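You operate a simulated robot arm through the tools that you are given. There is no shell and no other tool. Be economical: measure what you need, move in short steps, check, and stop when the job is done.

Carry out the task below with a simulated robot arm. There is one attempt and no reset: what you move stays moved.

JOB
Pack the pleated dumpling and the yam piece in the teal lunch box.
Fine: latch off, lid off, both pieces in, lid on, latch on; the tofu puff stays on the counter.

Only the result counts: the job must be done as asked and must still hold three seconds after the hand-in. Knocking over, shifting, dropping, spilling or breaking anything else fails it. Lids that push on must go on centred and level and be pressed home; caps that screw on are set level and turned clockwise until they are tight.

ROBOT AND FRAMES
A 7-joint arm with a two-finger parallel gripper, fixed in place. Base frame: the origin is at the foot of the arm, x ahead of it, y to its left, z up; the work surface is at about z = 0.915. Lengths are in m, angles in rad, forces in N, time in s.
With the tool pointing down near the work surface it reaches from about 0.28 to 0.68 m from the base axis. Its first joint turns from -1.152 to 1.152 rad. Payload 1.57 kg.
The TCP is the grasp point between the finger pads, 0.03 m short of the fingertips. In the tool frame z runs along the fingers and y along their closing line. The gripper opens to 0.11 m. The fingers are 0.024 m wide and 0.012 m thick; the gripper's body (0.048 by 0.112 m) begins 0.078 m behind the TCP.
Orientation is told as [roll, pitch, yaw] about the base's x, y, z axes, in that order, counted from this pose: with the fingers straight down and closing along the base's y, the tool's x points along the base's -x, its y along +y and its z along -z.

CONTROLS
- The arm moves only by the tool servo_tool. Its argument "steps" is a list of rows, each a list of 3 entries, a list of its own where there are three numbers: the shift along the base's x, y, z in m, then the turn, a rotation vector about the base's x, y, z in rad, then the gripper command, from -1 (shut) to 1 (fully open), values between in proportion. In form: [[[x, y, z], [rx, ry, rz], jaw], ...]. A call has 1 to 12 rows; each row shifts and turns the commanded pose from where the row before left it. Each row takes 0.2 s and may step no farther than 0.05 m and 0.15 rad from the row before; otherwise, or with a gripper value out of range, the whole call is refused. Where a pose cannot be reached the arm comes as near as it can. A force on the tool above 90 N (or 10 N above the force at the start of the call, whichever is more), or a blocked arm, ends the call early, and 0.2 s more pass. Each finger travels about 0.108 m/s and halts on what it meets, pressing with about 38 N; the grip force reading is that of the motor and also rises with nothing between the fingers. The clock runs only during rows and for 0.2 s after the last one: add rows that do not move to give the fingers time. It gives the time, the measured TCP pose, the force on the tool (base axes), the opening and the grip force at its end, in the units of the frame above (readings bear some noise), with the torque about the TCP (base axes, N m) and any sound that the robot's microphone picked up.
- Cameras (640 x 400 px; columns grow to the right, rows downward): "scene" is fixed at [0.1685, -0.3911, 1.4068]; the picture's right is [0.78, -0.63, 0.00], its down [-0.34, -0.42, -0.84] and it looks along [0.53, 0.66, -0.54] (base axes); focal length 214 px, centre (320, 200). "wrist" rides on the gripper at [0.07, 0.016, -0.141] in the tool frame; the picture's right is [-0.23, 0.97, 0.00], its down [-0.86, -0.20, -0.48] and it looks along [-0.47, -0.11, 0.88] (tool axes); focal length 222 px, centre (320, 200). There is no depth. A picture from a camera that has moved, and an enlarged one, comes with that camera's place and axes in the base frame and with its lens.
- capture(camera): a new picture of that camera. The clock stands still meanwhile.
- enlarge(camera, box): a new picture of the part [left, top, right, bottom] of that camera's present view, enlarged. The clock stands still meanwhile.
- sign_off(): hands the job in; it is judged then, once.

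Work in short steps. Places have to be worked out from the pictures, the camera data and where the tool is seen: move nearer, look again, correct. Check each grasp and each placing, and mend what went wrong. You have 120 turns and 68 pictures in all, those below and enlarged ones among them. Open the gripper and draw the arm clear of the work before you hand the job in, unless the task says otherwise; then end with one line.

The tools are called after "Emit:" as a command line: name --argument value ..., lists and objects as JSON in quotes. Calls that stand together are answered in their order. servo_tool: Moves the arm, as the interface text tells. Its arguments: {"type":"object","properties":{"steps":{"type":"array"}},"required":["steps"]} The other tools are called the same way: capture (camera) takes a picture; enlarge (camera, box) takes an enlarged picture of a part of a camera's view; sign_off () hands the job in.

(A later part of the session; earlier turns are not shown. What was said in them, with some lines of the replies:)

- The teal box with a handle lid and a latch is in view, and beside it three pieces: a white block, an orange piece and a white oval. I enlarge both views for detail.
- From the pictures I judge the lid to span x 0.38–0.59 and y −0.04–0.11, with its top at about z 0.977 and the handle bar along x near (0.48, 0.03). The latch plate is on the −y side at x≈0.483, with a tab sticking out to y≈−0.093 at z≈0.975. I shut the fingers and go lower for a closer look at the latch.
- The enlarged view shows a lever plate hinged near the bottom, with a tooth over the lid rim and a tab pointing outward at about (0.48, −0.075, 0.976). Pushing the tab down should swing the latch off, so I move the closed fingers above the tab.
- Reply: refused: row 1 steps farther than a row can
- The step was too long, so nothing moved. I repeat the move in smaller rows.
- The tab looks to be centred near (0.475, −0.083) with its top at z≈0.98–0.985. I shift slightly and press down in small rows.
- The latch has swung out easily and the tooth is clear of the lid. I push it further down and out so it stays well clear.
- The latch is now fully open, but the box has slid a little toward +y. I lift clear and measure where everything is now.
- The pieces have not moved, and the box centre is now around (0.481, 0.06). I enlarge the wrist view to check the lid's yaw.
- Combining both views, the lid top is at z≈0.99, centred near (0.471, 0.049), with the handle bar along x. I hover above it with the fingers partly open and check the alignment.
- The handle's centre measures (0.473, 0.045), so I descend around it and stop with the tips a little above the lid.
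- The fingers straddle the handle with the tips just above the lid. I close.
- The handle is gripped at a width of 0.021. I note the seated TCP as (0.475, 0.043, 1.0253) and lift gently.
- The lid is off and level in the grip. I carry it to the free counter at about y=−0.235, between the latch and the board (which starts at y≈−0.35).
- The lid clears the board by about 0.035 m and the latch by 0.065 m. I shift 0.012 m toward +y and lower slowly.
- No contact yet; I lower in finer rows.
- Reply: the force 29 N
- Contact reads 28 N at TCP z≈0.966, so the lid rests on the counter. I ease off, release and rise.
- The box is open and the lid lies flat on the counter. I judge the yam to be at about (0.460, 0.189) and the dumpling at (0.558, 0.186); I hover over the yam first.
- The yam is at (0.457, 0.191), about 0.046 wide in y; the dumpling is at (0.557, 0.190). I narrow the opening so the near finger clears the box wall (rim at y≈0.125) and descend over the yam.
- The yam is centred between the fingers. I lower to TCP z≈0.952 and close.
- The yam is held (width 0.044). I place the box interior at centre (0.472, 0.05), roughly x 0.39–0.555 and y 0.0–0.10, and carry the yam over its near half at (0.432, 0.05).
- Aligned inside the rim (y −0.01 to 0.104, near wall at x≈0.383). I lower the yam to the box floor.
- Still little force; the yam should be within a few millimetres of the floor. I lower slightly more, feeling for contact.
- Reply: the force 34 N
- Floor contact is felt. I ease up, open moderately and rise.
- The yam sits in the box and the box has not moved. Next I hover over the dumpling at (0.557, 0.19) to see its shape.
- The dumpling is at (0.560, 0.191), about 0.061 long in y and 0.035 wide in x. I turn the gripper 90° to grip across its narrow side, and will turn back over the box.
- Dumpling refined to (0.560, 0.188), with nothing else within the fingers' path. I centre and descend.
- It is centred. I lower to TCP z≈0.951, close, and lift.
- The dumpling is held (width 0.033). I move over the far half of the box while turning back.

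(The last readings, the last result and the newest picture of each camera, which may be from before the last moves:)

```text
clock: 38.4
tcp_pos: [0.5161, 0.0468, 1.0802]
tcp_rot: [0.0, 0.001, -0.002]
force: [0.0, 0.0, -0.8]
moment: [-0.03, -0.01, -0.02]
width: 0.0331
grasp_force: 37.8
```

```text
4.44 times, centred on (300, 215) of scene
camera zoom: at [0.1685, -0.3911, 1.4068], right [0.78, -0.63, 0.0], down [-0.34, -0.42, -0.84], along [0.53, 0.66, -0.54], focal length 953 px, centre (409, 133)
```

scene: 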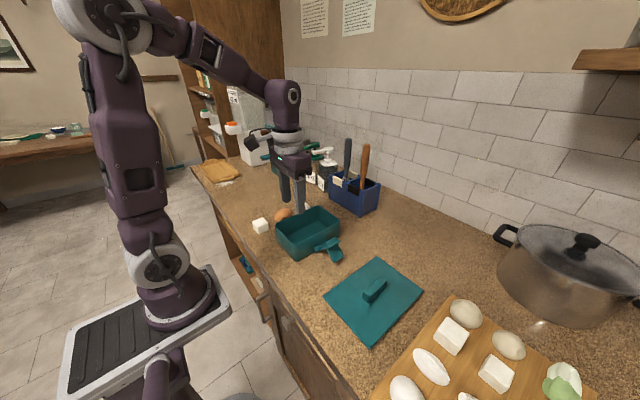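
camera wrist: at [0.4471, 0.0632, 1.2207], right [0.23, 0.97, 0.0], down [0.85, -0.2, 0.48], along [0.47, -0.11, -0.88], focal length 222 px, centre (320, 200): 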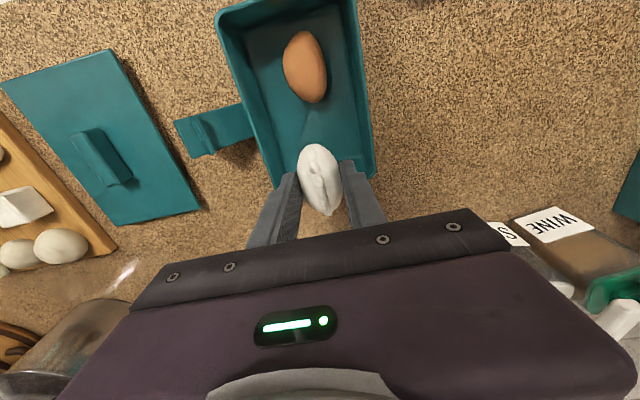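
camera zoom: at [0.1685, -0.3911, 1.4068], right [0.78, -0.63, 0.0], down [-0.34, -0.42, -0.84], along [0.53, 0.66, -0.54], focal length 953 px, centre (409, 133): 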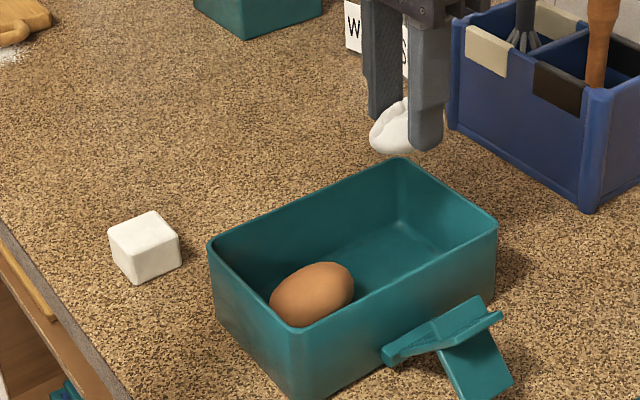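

The far rim is at x≈0.559 and the yam's end at about 0.472. I shift to x≈0.510 and lower.

Emit:
servo_tool --steps '[[[-0.005, 0, -0.04], [0, 0, 0], -1], [[0, 0, -0.04], [0, 0, 0], -1], [[0, 0, -0.03], [0, 0, 0], -1], [[0, 0, -0.008], [0, 0, 0], -1], [[0, 0, 0], [0, 0, 0], -1]]'

Emit:
enlarge --camera "scene" --box '[240, 170, 360, 260]'

```text
clock: 39.6
tcp_pos: [0.5125, 0.0467, 0.9609]
tcp_rot: [-0.001, 0.0, -0.002]
force: [0.2, -0.4, -0.9]
moment: [-0.01, -0.04, 0.0]
width: 0.033
grasp_force: 37.6
```

```text
4.44 times, centred on (300, 215) of scene
camera zoom: at [0.1685, -0.3911, 1.4068], right [0.78, -0.63, 0.0], down [-0.34, -0.42, -0.84], along [0.53, 0.66, -0.54], focal length 953 px, centre (409, 133)
```

zoom: 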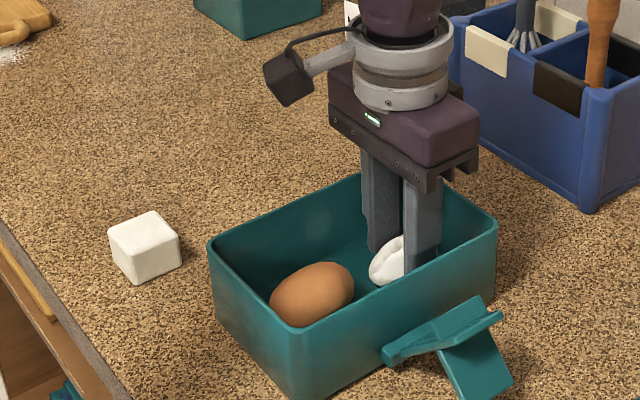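

The dumpling is inside, just above the floor. I lower a few mm more, open a little, and rise.

Emit:
servo_tool --steps '[[[0, 0, -0.003], [0, 0, 0], -1], [[0, 0, -0.002], [0, 0, 0], -1], [[0, 0, 0], [0, 0, 0], -0.2], [[0, 0, 0], [0, 0, 0], 0], [[0, 0, 0], [0, 0, 0], 0], [[0, 0, 0.03], [0, 0, 0], 0], [[0, 0, 0.045], [0, 0, 0], 0], [[0, 0, 0.045], [0, 0, 0], 0], [[-0.03, 0, 0.04], [0, 0, 0], 0], [[-0.045, 0, 0.02], [0, 0, 0], 0], [[-0.03, 0, 0], [0, 0, 0], 0], [[0, 0, 0], [0, 0, 0], 0]]'

Emit:
capture --camera "wrist"

Emit:
capture --camera "scene"

```text
clock: 42.2
tcp_pos: [0.4056, 0.0487, 1.1356]
tcp_rot: [0.001, 0.0, 0.0]
force: [0.8, 0.1, 0.2]
moment: [0.02, -0.04, -0.02]
width: 0.0551
grasp_force: 0.0
```

```text
26 pictures are left
camera wrist: at [0.337, 0.0641, 1.2771], right [0.23, 0.97, 0.0], down [0.85, -0.2, 0.48], along [0.47, -0.11, -0.88], focal length 222 px, centre (320, 200)
```

wrist: 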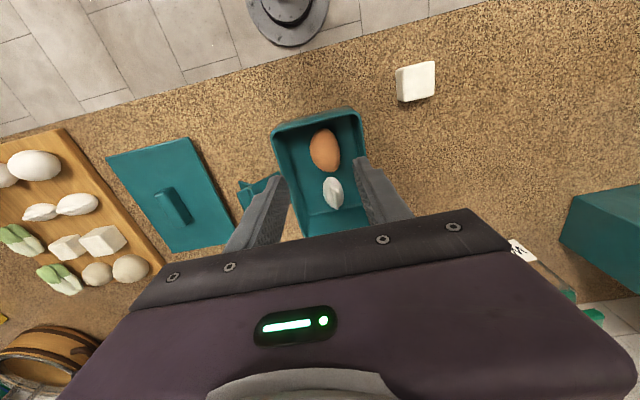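

```text
25 pictures are left
```

scene: 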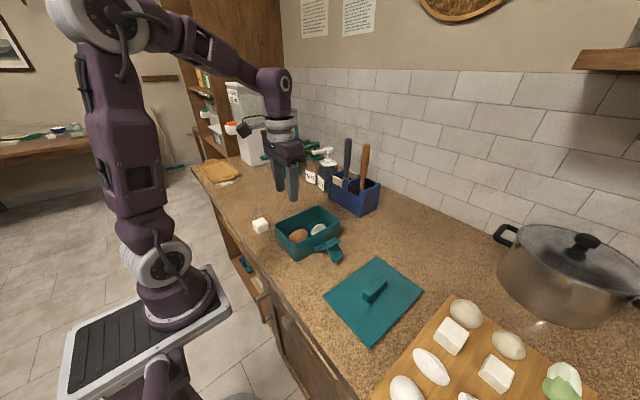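

Both pieces are in the box. I go back for the lid, which was released at TCP (0.474, −0.224, 0.966).

Emit:
servo_tool --steps '[[[0.01, -0.039, 0], [0, 0, 0], 0], [[0.01, -0.039, 0], [0, 0, 0], 0], [[0.01, -0.039, 0], [0, 0, 0], 0], [[0.01, -0.039, 0], [0, 0, 0], 0], [[0.01, -0.039, 0], [0, 0, 0], 0], [[0.01, -0.039, 0], [0, 0, 0], 0], [[0.0085, -0.0385, 0], [0, 0, 0], 0], [[0, 0, -0.045], [0, 0, 0], 0], [[0, 0, -0.04], [0, 0, 0], 0], [[0, 0, -0.04], [0, 0, 0], 0], [[0, 0, 0], [0, 0, 0], 0]]'

Emit:
enlarge --camera "wrist" --box '[200, 80, 440, 230]'

```text
clock: 44.6
tcp_pos: [0.4757, -0.2233, 1.0117]
tcp_rot: [0.001, 0.001, 0.0]
force: [0.6, 0.5, -0.5]
moment: [0.02, -0.03, 0.01]
width: 0.0549
grasp_force: 0.0
```

```text
2.67 times, centred on (320, 155) of wrist
camera zoom: at [0.406, -0.2082, 1.1522], right [0.23, 0.97, 0.0], down [0.85, -0.2, 0.48], along [0.47, -0.11, -0.88], focal length 592 px, centre (320, 320)
```

zoom: 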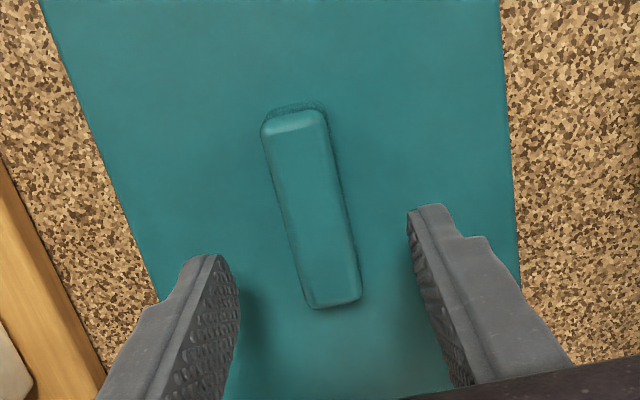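

The handle is centred between the fingers. I descend to the release height, grip, and lift.

Emit:
servo_tool --steps '[[[0, 0, -0.02], [0, 0, 0], 0], [[0, 0, -0.015], [0, 0, 0], 0], [[-0.001, 0, -0.009], [0, 0, 0], 0], [[0, 0, 0], [0, 0, 0], 0], [[0, 0, 0], [0, 0, 0], -1], [[0, 0, 0], [0, 0, 0], -1], [[0, 0, 0], [0, 0, 0], -1]]'

```text
clock: 46.2
tcp_pos: [0.4731, -0.226, 0.9682]
tcp_rot: [-0.001, -0.001, 0.001]
force: [0.5, -0.3, 0.6]
moment: [0.01, 0.03, -0.05]
width: 0.0211
grasp_force: 34.6
```

The lid is gripped again, about 3 mm higher on the handle than before, so the seated TCP should be z≈1.028. I lift and carry it back above the box.

Emit:
servo_tool --steps '[[[0, 0, 0.02], [0, 0, 0], -1], [[0, 0, 0.045], [0, 0, 0], -1], [[0, 0, 0.045], [0, 0, 0], -1], [[0, 0.04, 0], [0, 0, 0], -1], [[0, 0.045, 0], [0, 0, 0], -1], [[0, 0.045, 0], [0, 0, 0], -1], [[0, 0.045, 0], [0, 0, 0], -1], [[0, 0.045, 0], [0, 0, 0], -1], [[0, 0.03, 0], [0, 0, 0], -1], [[0.001, 0.019, 0], [0, 0, 0], -1], [[0, 0, -0.02], [0, 0, 0], -1], [[0, 0, 0], [0, 0, 0], -1]]'

Emit:
enlarge --camera "scene" --box '[240, 160, 380, 260]'

Emit:
capture --camera "wrist"

```text
clock: 48.8
tcp_pos: [0.4756, 0.045, 1.0586]
tcp_rot: [0.0, 0.001, 0.0]
force: [-0.3, 0.3, -1.9]
moment: [0.01, -0.01, 0.01]
width: 0.0211
grasp_force: 34.1
```

```text
4.00 times, centred on (310, 210) of scene
camera zoom: at [0.1685, -0.3911, 1.4068], right [0.78, -0.63, 0.0], down [-0.34, -0.42, -0.84], along [0.53, 0.66, -0.54], focal length 858 px, centre (360, 160)
```

zoom: 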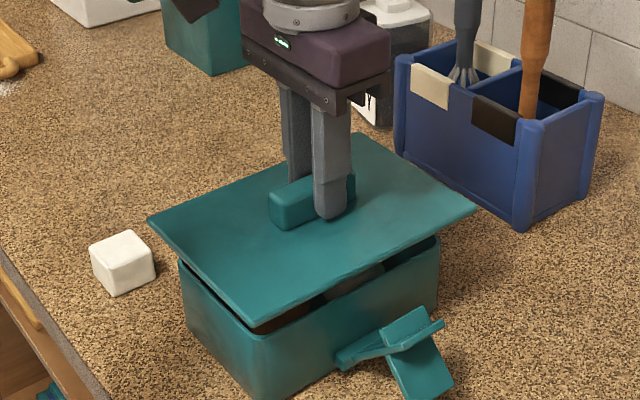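

```text
22 pictures are left
camera wrist: at [0.406, 0.0593, 1.199], right [0.23, 0.97, 0.0], down [0.85, -0.2, 0.48], along [0.47, -0.11, -0.88], focal length 222 px, centre (320, 200)
```

wrist: 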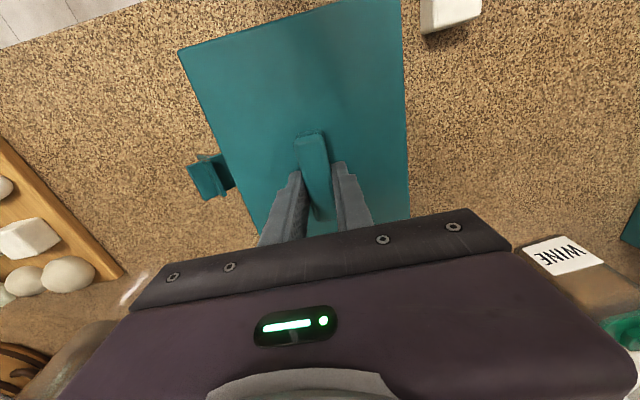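

The lid is over the box, level and aligned with where it was. I lower it slowly to the expected seat.

Emit:
servo_tool --steps '[[[0, -0.001, -0.01], [0, 0, 0], -1], [[0, 0, -0.008], [0, 0, 0], -1], [[0, 0, -0.006], [0, 0, 0], -1], [[0, 0, 0], [0, 0, 0], -1]]'

Emit:
enlarge --camera "scene" --box '[250, 180, 370, 265]'

```text
clock: 49.8
tcp_pos: [0.4749, 0.0431, 1.0345]
tcp_rot: [-0.002, 0.0, 0.0]
force: [0.1, 1.6, -2.2]
moment: [0.06, 0.01, -0.03]
width: 0.0212
grasp_force: 34.1
```

```text
4.71 times, centred on (310, 222) of scene
camera zoom: at [0.1685, -0.3911, 1.4068], right [0.78, -0.63, 0.0], down [-0.34, -0.42, -0.84], along [0.53, 0.66, -0.54], focal length 1009 px, centre (367, 94)
```

zoom: 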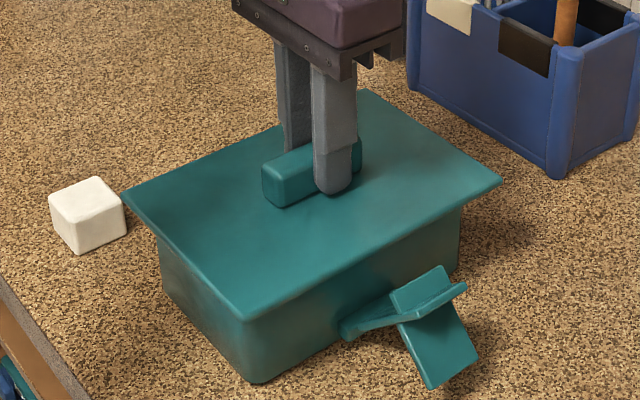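

It is nearly seated. I continue in 2 mm rows, watching the force.

Emit:
servo_tool --steps '[[[0, 0, -0.003], [0, 0, 0], -1], [[0, 0, -0.002], [0, 0, 0], -1], [[0, 0, -0.002], [0, 0, 0], -1]]'

```text
clock: 50.6
tcp_pos: [0.4744, 0.0411, 1.0278]
tcp_rot: [0.001, -0.001, 0.001]
force: [-0.6, 1.5, 12.1]
moment: [0.04, 0.99, -0.04]
width: 0.0211
grasp_force: 34.1
```

Contact reads 12 N with a moment suggesting the near-x end touches first. I press another 2 mm and read again.

Emit:
servo_tool --steps '[[[0, 0, -0.001], [0, 0, 0], -1], [[0, 0, -0.001], [0, 0, 0], -1]]'

Emit:
enlarge --camera "scene" --box '[260, 200, 360, 265]'

```text
clock: 51.2
tcp_pos: [0.4752, 0.0434, 1.0265]
tcp_rot: [0.0, -0.003, 0.0]
force: [-0.2, -3.3, 28.7]
moment: [-0.1, -0.02, 0.02]
width: 0.0215
grasp_force: 34.0
```

```text
6.15 times, centred on (310, 232) of scene
camera zoom: at [0.168, -0.3912, 1.4068], right [0.78, -0.63, 0.0], down [-0.34, -0.42, -0.84], along [0.53, 0.66, -0.54], focal length 1320 px, centre (382, 0)
```

zoom: 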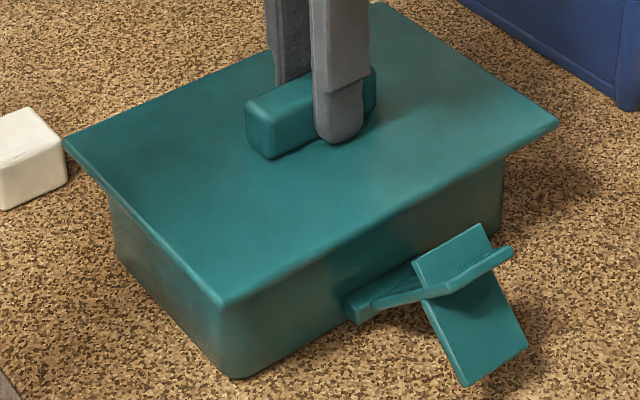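

It is now level and seated with balanced moments. I press a little harder to bring it home, then ease off and release.

Emit:
servo_tool --steps '[[[0, 0, -0.0015], [0, 0, 0], -1], [[0, 0, -0.001], [0, 0, 0], -1]]'

```text
clock: 51.8
tcp_pos: [0.4753, 0.0436, 1.0238]
tcp_rot: [0.001, -0.001, 0.001]
force: [0.2, -1.6, 34.9]
moment: [-0.09, 0.27, 0.04]
width: 0.0213
grasp_force: 35.0
```

The force rose only slightly while z dropped 2.7 mm, so either the lid moved in or the fingers slipped on the handle. I press a bit more to find a firm stop.

Emit:
servo_tool --steps '[[[0, 0, -0.0015], [0, 0, 0], -1], [[0, 0, -0.0015], [0, 0, 0], -1]]'

Emit:
enlarge --camera "scene" --box '[260, 200, 360, 265]'

```text
clock: 52.4
tcp_pos: [0.4762, 0.0432, 1.0237]
tcp_rot: [0.0, -0.007, 0.0]
force: [-1.4, -0.3, 18.6]
moment: [-0.06, 0.88, -0.13]
width: 0.0213
grasp_force: 34.5
stopped in row 2: the force on the tool passed its limit (the readings are from after the stop); the commanded pose is now the measured one
```

```text
6.15 times, centred on (310, 232) of scene
camera zoom: at [0.1682, -0.3911, 1.4068], right [0.78, -0.63, 0.0], down [-0.34, -0.42, -0.84], along [0.53, 0.66, -0.54], focal length 1320 px, centre (382, 0)
```

zoom: 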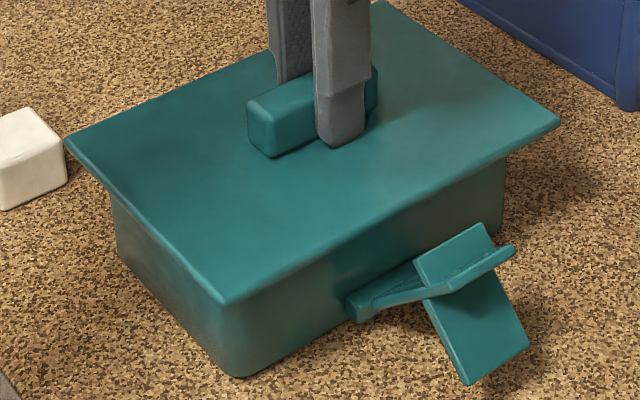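

A firm stop was reached (over 90 N), and the lid corners match the original closed view, so the lid is home. I ease up, release and rise.

Emit:
servo_tool --steps '[[[0, 0, 0.002], [0, 0, 0], -1], [[0, 0, 0], [0, 0, 0], -0.3], [[0, 0, 0], [0, 0, 0], 0], [[0, 0, 0.03], [0, 0, 0], 0], [[0, 0, 0.045], [0, 0, 0], 0], [[0, 0, 0], [0, 0, 0], 0]]'

Emit:
enlarge --camera "scene" --box '[240, 180, 380, 270]'

Emit:
enlarge --camera "wrist" --box '[120, 20, 480, 245]'

```text
clock: 53.8
tcp_pos: [0.4764, 0.0421, 1.0995]
tcp_rot: [-0.001, -0.006, 0.0]
force: [0.0, -1.2, -0.2]
moment: [0.0, -0.01, -0.01]
width: 0.0552
grasp_force: 0.0
```

```text
4.44 times, centred on (310, 225) of scene
camera zoom: at [0.1685, -0.3911, 1.4068], right [0.78, -0.63, 0.0], down [-0.34, -0.42, -0.84], along [0.53, 0.66, -0.54], focal length 953 px, centre (364, 89)
```

zoom: 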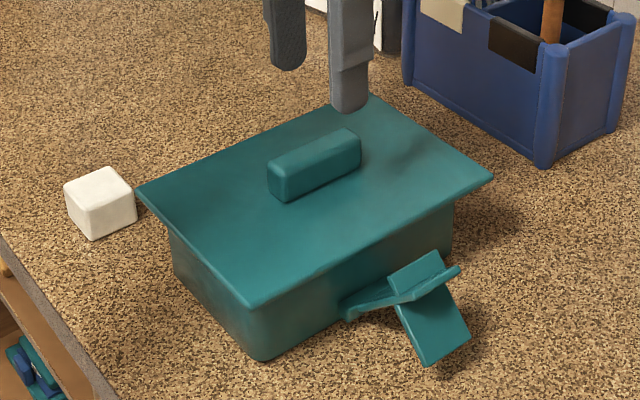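

```text
1.78 times, centred on (300, 132) of wrist
camera zoom: at [0.4065, 0.0584, 1.2397], right [0.23, 0.97, 0.0], down [0.85, -0.2, 0.48], along [0.47, -0.11, -0.88], focal length 395 px, centre (356, 320)
```

zoom: 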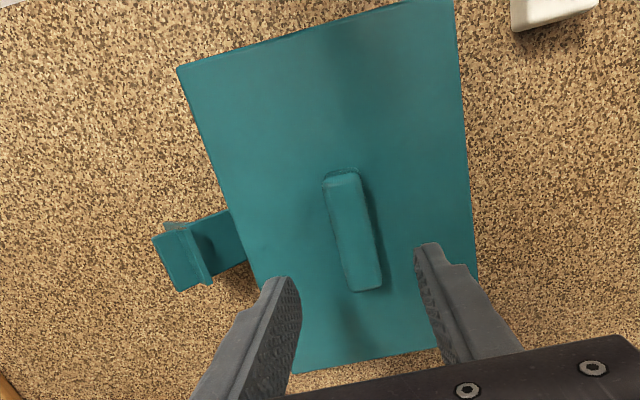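

The lid sits level, and the seat height matches the original to within 1 mm. Now for the latch: I'll bring the closed fingers down outside its free end, at x≈0.474 and y≈−0.135, and check before pushing it up toward +y.

Emit:
servo_tool --steps '[[[0, -0.04, 0], [0, 0.006, 0], -1], [[0, -0.045, 0], [0, 0, 0], -1], [[0, -0.045, 0], [0, 0, 0], -1], [[-0.002, -0.045, 0], [0, 0, 0], -1], [[0, 0, -0.045], [0, 0, 0], -1], [[0, 0, -0.045], [0, 0, 0], -1], [[0, 0, -0.019], [0, 0, 0], -1], [[0, 0, 0], [0, 0, 0], -1]]'

Emit:
enlarge --camera "wrist" --box '[220, 70, 480, 240]'

Emit:
enlarge --camera "scene" --box '[280, 200, 380, 270]'

```text
clock: 55.6
tcp_pos: [0.4752, -0.1313, 0.991]
tcp_rot: [0.001, 0.001, 0.001]
force: [-0.6, -0.6, 0.5]
moment: [-0.01, -0.03, 0.04]
width: 0.0
grasp_force: 21.3
```

```text
2.35 times, centred on (350, 155) of wrist
camera zoom: at [0.4058, -0.115, 1.1318], right [0.23, 0.97, 0.0], down [0.86, -0.2, 0.48], along [0.47, -0.11, -0.88], focal length 523 px, centre (249, 306)
```

zoom: 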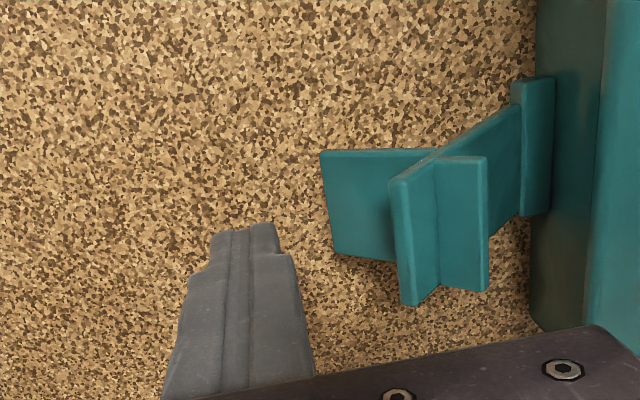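

```text
5.71 times, centred on (330, 235) of scene
camera zoom: at [0.1685, -0.3911, 1.4068], right [0.78, -0.63, 0.0], down [-0.34, -0.42, -0.84], along [0.53, 0.66, -0.54], focal length 1226 px, centre (263, 0)
```

zoom: 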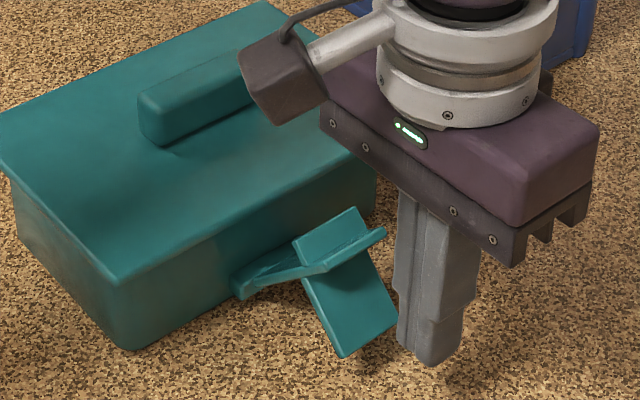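

The plate's free end is at about (0.483, −0.078, 0.967) and the fingertip is beside it at z≈0.961. I push +y while rising along the arc, and check partway.

Emit:
servo_tool --steps '[[[0.004, 0.02, 0], [0, 0, 0], -1], [[0, 0.015, 0], [0, 0, 0], -1], [[0, 0.01, 0.003], [0, 0, 0], -1], [[0, 0.01, 0.008], [0, 0, 0], -1], [[0, 0.008, 0.008], [0, 0, 0], -1], [[0, 0, 0], [0, 0, 0], -1]]'

Emit:
enlarge --camera "wrist" --box '[220, 70, 480, 240]'

```text
clock: 57.0
tcp_pos: [0.4778, -0.0689, 1.0105]
tcp_rot: [0.002, 0.0, -0.001]
force: [-0.4, -1.4, 1.8]
moment: [-0.04, -0.02, -0.02]
width: 0.0
grasp_force: 21.1
```

```text
2.35 times, centred on (350, 155) of wrist
camera zoom: at [0.4085, -0.0533, 1.1507], right [0.23, 0.97, 0.0], down [0.86, -0.2, 0.48], along [0.47, -0.11, -0.88], focal length 523 px, centre (249, 306)
```

zoom: 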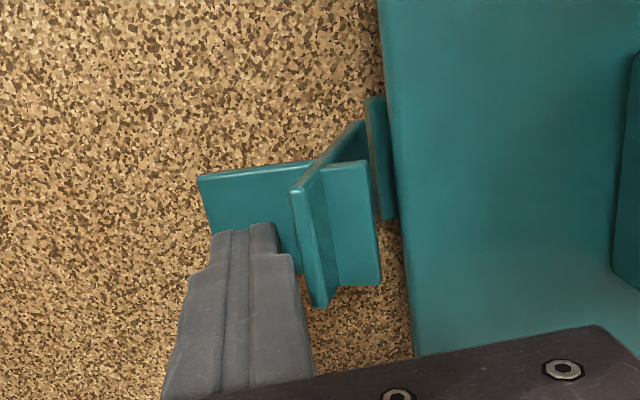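

The latch is rotating up with the finger behind it, at low force. I keep pushing along the arc.

Emit:
servo_tool --steps '[[[0, 0.008, 0.006], [0, 0, 0], -1], [[0, 0.008, 0.004], [0, 0, 0], -1], [[0, 0.006, 0.002], [0, 0, 0], -1], [[0, 0.004, 0.001], [0, 0, 0], -1], [[0, 0, 0], [0, 0, 0], -1]]'

Emit:
enlarge --camera "wrist" --box '[220, 70, 480, 240]'

Emit:
enlarge --camera "scene" --box '[280, 200, 380, 270]'

```text
clock: 58.2
tcp_pos: [0.4769, -0.0445, 1.0227]
tcp_rot: [0.001, -0.002, 0.001]
force: [-0.3, 0.0, 0.4]
moment: [-0.01, -0.01, 0.01]
width: 0.0
grasp_force: 21.0
```

```text
2.35 times, centred on (350, 155) of wrist
camera zoom: at [0.4089, -0.0279, 1.1642], right [0.23, 0.97, 0.0], down [0.86, -0.2, 0.48], along [0.47, -0.11, -0.88], focal length 523 px, centre (249, 306)
```

zoom: 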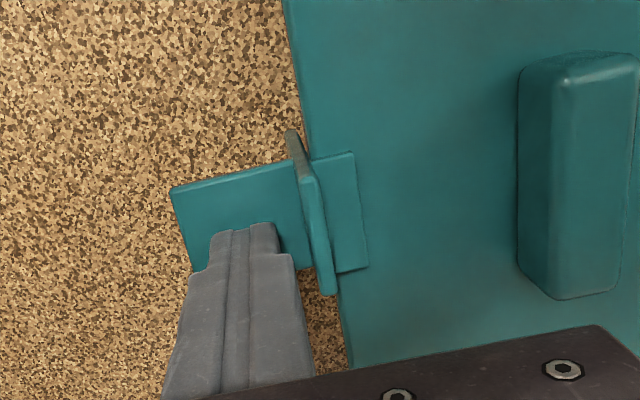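

```text
5.71 times, centred on (330, 235) of scene
camera zoom: at [0.1685, -0.3911, 1.4068], right [0.78, -0.63, 0.0], down [-0.34, -0.42, -0.84], along [0.53, 0.66, -0.54], focal length 1226 px, centre (263, 0)
```

zoom: 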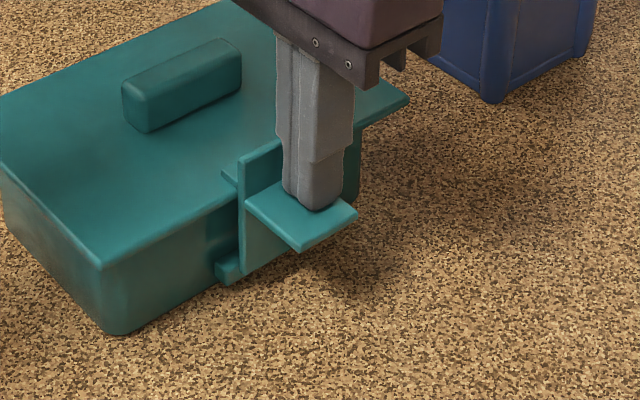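

The tooth is now over the lid edge and the plate is nearly upright. I push a few mm more to feel the end stop.

Emit:
servo_tool --steps '[[[0, 0.003, 0], [0, 0, 0], -1], [[0, 0.003, 0], [0, 0, 0], -1]]'

Emit:
enlarge --camera "wrist" --box '[220, 70, 480, 240]'

```text
clock: 58.8
tcp_pos: [0.4782, -0.0385, 1.0231]
tcp_rot: [0.0, 0.001, 0.0]
force: [-0.9, 0.1, 0.5]
moment: [0.01, 0.0, 0.01]
width: 0.0
grasp_force: 21.5
```

```text
2.35 times, centred on (350, 155) of wrist
camera zoom: at [0.409, -0.0222, 1.164], right [0.23, 0.97, 0.0], down [0.86, -0.2, 0.48], along [0.47, -0.11, -0.88], focal length 523 px, centre (249, 306)
```

zoom: 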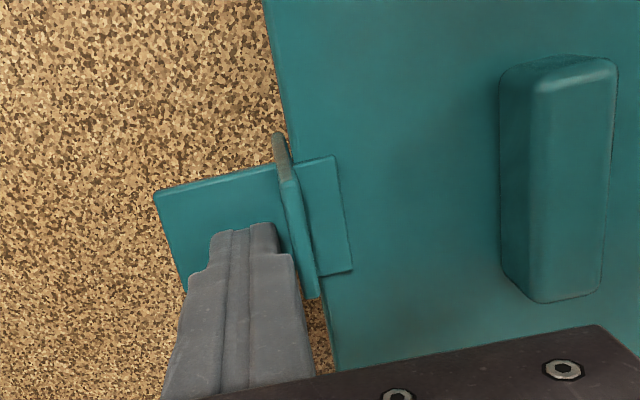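

The finger no longer touches the plate, so the latch has moved ahead on its own and stays put. I push a bit further to confirm that it meets a firm stop.

Emit:
servo_tool --steps '[[[0, 0.002, 0], [0, 0, 0], -1], [[0, 0.002, 0], [0, 0, 0], -1], [[0, 0.001, 0], [0, 0, 0], -1]]'

```text
clock: 59.6
tcp_pos: [0.479, -0.0334, 1.0239]
tcp_rot: [0.0, 0.0, 0.001]
force: [-0.3, -0.3, -0.5]
moment: [-0.01, 0.0, -0.01]
width: 0.0
grasp_force: 21.5
```

Emit:
servo_tool --steps '[[[0, 0.002, 0], [0, 0, 0], -1], [[0, 0.001, 0], [0, 0, 0], -1], [[0, 0, 0], [0, 0, 0], -1]]'

Emit:
enlarge --camera "wrist" --box '[220, 70, 480, 240]'

Emit:
enlarge --camera "scene" --box '[240, 180, 380, 270]'

```text
clock: 60.4
tcp_pos: [0.4784, -0.0302, 1.0235]
tcp_rot: [-0.001, 0.0, 0.0]
force: [0.9, -1.2, 1.8]
moment: [-0.04, 0.0, 0.0]
width: 0.0
grasp_force: 21.3
```

```text
2.35 times, centred on (350, 155) of wrist
camera zoom: at [0.4093, -0.0145, 1.1634], right [0.23, 0.97, 0.0], down [0.86, -0.2, 0.48], along [0.47, -0.11, -0.88], focal length 523 px, centre (249, 306)
```

zoom: 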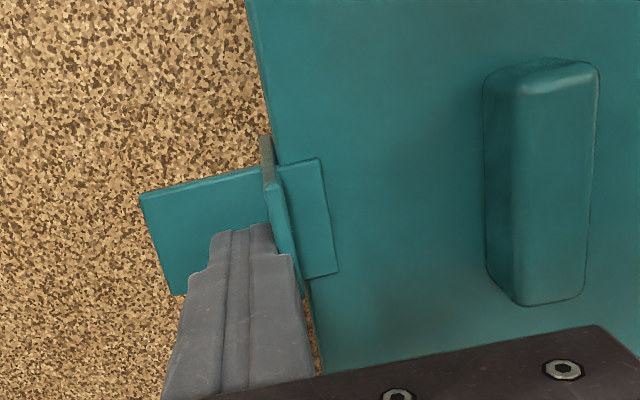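

```text
4.44 times, centred on (310, 225) of scene
camera zoom: at [0.1685, -0.3912, 1.4067], right [0.78, -0.63, 0.0], down [-0.34, -0.42, -0.84], along [0.53, 0.66, -0.54], focal length 953 px, centre (364, 89)
```

zoom: 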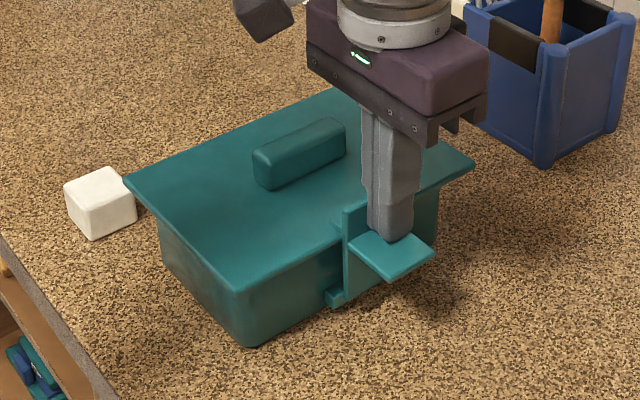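

The finger now meets a resisting plate that stands vertical, with the tooth over the lid. I back off and inspect the latch closely against its original look.

Emit:
servo_tool --steps '[[[0, -0.01, 0.005], [0, 0, 0], -1], [[0, -0.02, 0.04], [0, 0, 0], -1], [[0, -0.02, 0.045], [0, 0, 0], -1], [[0, -0.03, 0.03], [0, 0, 0], -1], [[-0.03, -0.03, 0], [0, 0, 0], -1], [[-0.04, -0.02, 0], [0, 0, 0], -1], [[0, 0, 0], [0, 0, 0], -1]]'

Emit:
enlarge --camera "scene" --box '[240, 180, 380, 270]'

Emit:
enlarge --camera "wrist" --box '[340, 60, 600, 230]'

```text
clock: 62.0
tcp_pos: [0.4111, -0.1621, 1.1461]
tcp_rot: [-0.001, 0.0, 0.0]
force: [0.0, 1.2, -0.2]
moment: [0.01, 0.01, -0.04]
width: 0.0
grasp_force: 21.5
```

```text
4.44 times, centred on (310, 225) of scene
camera zoom: at [0.1685, -0.3911, 1.4068], right [0.78, -0.63, 0.0], down [-0.34, -0.42, -0.84], along [0.53, 0.66, -0.54], focal length 953 px, centre (364, 89)
```

zoom: 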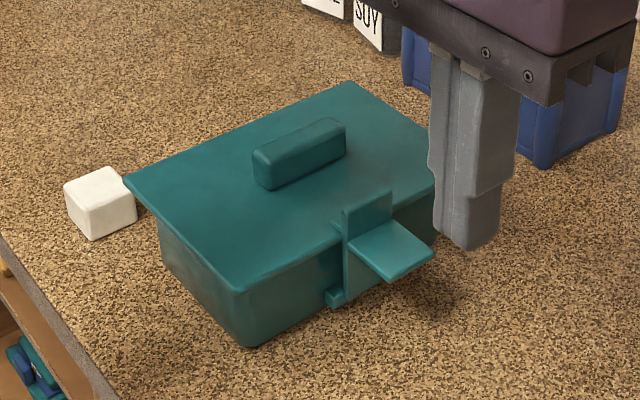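

```text
2.35 times, centred on (470, 145) of wrist
camera zoom: at [0.3415, -0.1452, 1.2864], right [0.23, 0.97, 0.0], down [0.86, -0.2, 0.48], along [0.47, -0.11, -0.88], focal length 523 px, centre (-33, 329)
```

zoom: 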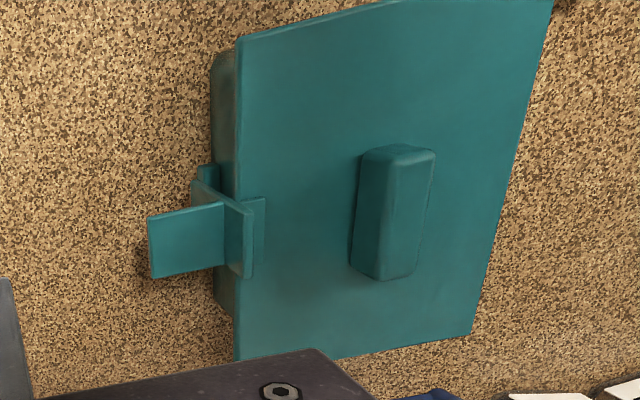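

The latch stays upright by itself with its tooth over the lid. To be sure it is home without sliding the box, I'll squeeze it gently against the lid handle: one finger behind the handle (y≈0.067), the other on the plate (y≈−0.018). First I hover above at y≈0.0245, fully open.

Emit:
servo_tool --steps '[[[0.015, 0.04, 0], [0, 0, 0], 1], [[0.015, 0.045, 0], [0, 0, 0], 1], [[0.015, 0.045, 0], [0, 0, 0], 1], [[0.015, 0.045, 0], [0, 0, 0], 1], [[0.004, 0.0115, -0.03], [0, 0, 0], 1], [[0, 0, -0.04], [0, 0, 0], 1], [[0, 0, -0.01], [0, 0, 0], 1], [[0, 0, 0], [0, 0, 0], 1]]'

Emit:
capture --camera "wrist"

Emit:
enlarge --camera "scene" --box '[250, 180, 370, 260]'

```text
clock: 63.8
tcp_pos: [0.4705, 0.0284, 1.062]
tcp_rot: [0.0, -0.001, -0.001]
force: [-0.4, -0.1, -0.2]
moment: [-0.02, -0.01, 0.01]
width: 0.1103
grasp_force: 0.0
```

```text
6 pictures are left
camera wrist: at [0.4016, 0.0444, 1.2037], right [0.23, 0.97, 0.0], down [0.86, -0.2, 0.48], along [0.47, -0.11, -0.88], focal length 222 px, centre (320, 200)
```

wrist: 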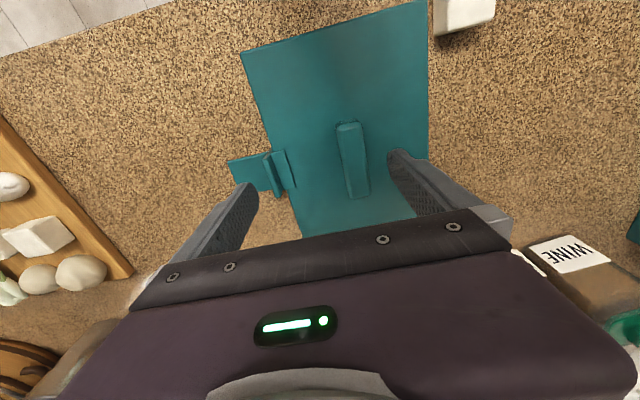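

```text
5.00 times, centred on (310, 220) of scene
camera zoom: at [0.1685, -0.3911, 1.4068], right [0.78, -0.63, 0.0], down [-0.34, -0.42, -0.84], along [0.53, 0.66, -0.54], focal length 1072 px, centre (370, 100)
```

zoom: 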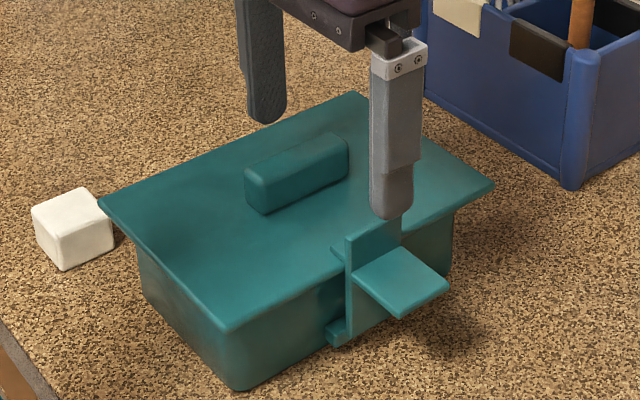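

Handle centre y≈0.058 and plate outer face y≈−0.02 to −0.027. I centre at y≈0.0215, descend to the earlier safe height (tip z≈0.995), and squeeze.

Emit:
servo_tool --steps '[[[0.004, -0.007, 0], [0, 0, 0], 1], [[0, 0, -0.02], [0, 0, 0], 1], [[0, 0, -0.0165], [0, 0, 0], 1], [[0, 0, 0], [0, 0, 0], 1]]'

```text
clock: 64.8
tcp_pos: [0.4757, 0.0201, 1.026]
tcp_rot: [-0.001, 0.0, -0.001]
force: [-1.3, -0.4, -0.2]
moment: [-0.01, -0.03, -0.04]
width: 0.1101
grasp_force: 0.1
```

No contact on the way down. I close in stages, watching width and force.

Emit:
servo_tool --steps '[[[0, 0, 0], [0, 0, 0], 0.8], [[0, 0, 0], [0, 0, 0], 0.7], [[0, 0, 0], [0, 0, 0], 0.6], [[0, 0, 0], [0, 0, 0], 0.5], [[0, 0, 0], [0, 0, 0], 0.5]]'

```text
clock: 66.0
tcp_pos: [0.4753, 0.0202, 1.0262]
tcp_rot: [-0.001, -0.002, 0.0]
force: [0.5, 2.7, 1.6]
moment: [0.12, 0.01, -0.04]
width: 0.0912
grasp_force: 4.8
```

Both fingers are in contact at width 0.091. I squeeze somewhat more to see whether the plate moves.

Emit:
servo_tool --steps '[[[0, 0, 0], [0, 0, 0], 0.4], [[0, 0, 0], [0, 0, 0], 0.3], [[0, 0, 0], [0, 0, 0], 0.1], [[0, 0, 0], [0, 0, 0], 0.1]]'

```text
clock: 67.0
tcp_pos: [0.4756, 0.0199, 1.026]
tcp_rot: [-0.001, 0.0, 0.0]
force: [-0.6, 3.7, 4.3]
moment: [0.24, 0.04, -0.07]
width: 0.0904
grasp_force: 16.6
```

Width moved less than 1 mm while the grip rose to 17 N, so the latch is firmly at its stop. I open and draw the arm clear.

Emit:
servo_tool --steps '[[[0, 0, 0], [0, 0, 0], 1], [[0, 0, 0], [0, 0, 0], 1], [[0, 0, 0.03], [0, 0, 0], 1], [[0, 0, 0.045], [0, 0, 0], 1], [[0, 0, 0.045], [0, 0, 0], 1], [[-0.04, -0.02, 0.02], [0, 0, 0], 1], [[-0.04, -0.02, 0.02], [0, 0, 0], 1], [[-0.03, -0.03, 0.02], [0, 0, 0], 1], [[0, -0.04, 0.02], [0, 0, 0], 1], [[0, 0, 0], [0, 0, 0], 1]]'

Emit:
enlarge --camera "scene" --box '[250, 180, 370, 260]'

Emit:
capture --camera "wrist"

```text
clock: 69.2
tcp_pos: [0.3655, -0.0887, 1.2252]
tcp_rot: [0.001, -0.002, 0.0]
force: [-0.4, 0.1, 0.0]
moment: [0.01, -0.03, -0.03]
width: 0.1099
grasp_force: 0.0
```

```text
5.00 times, centred on (310, 220) of scene
camera zoom: at [0.1685, -0.3911, 1.4068], right [0.78, -0.63, 0.0], down [-0.34, -0.42, -0.84], along [0.53, 0.66, -0.54], focal length 1072 px, centre (370, 100)
```

zoom: 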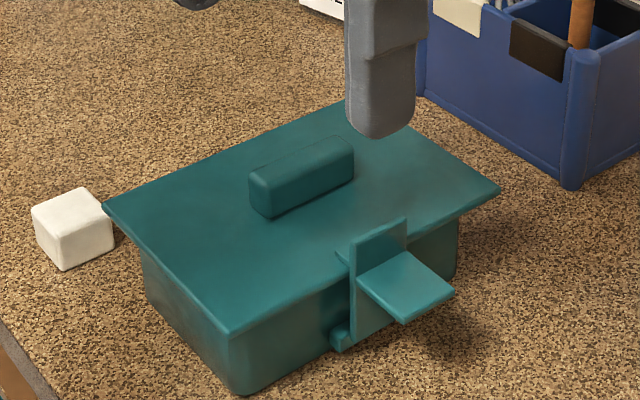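

```text
3 pictures are left
camera wrist: at [0.2962, -0.0732, 1.3668], right [0.23, 0.97, 0.0], down [0.86, -0.2, 0.48], along [0.47, -0.11, -0.88], focal length 222 px, centre (320, 200)
```

wrist: 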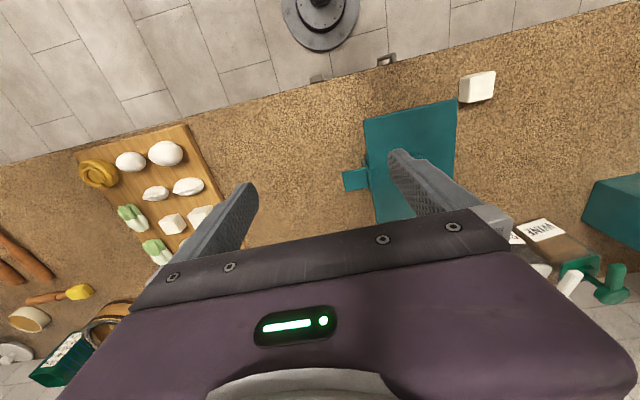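

The final pictures show the lid level, the latch upright with its tooth over the lid, the tofu puff where it started, and the arm clear with the gripper open. I hand in.

Emit:
sign_off

```text
The job is handed in.
```

The pleated dumpling and the yam piece are in the teal lunch box with the lid pressed on and the latch closed; the box slid a few centimetres on the counter during latching, and the tofu puff stayed where it was.
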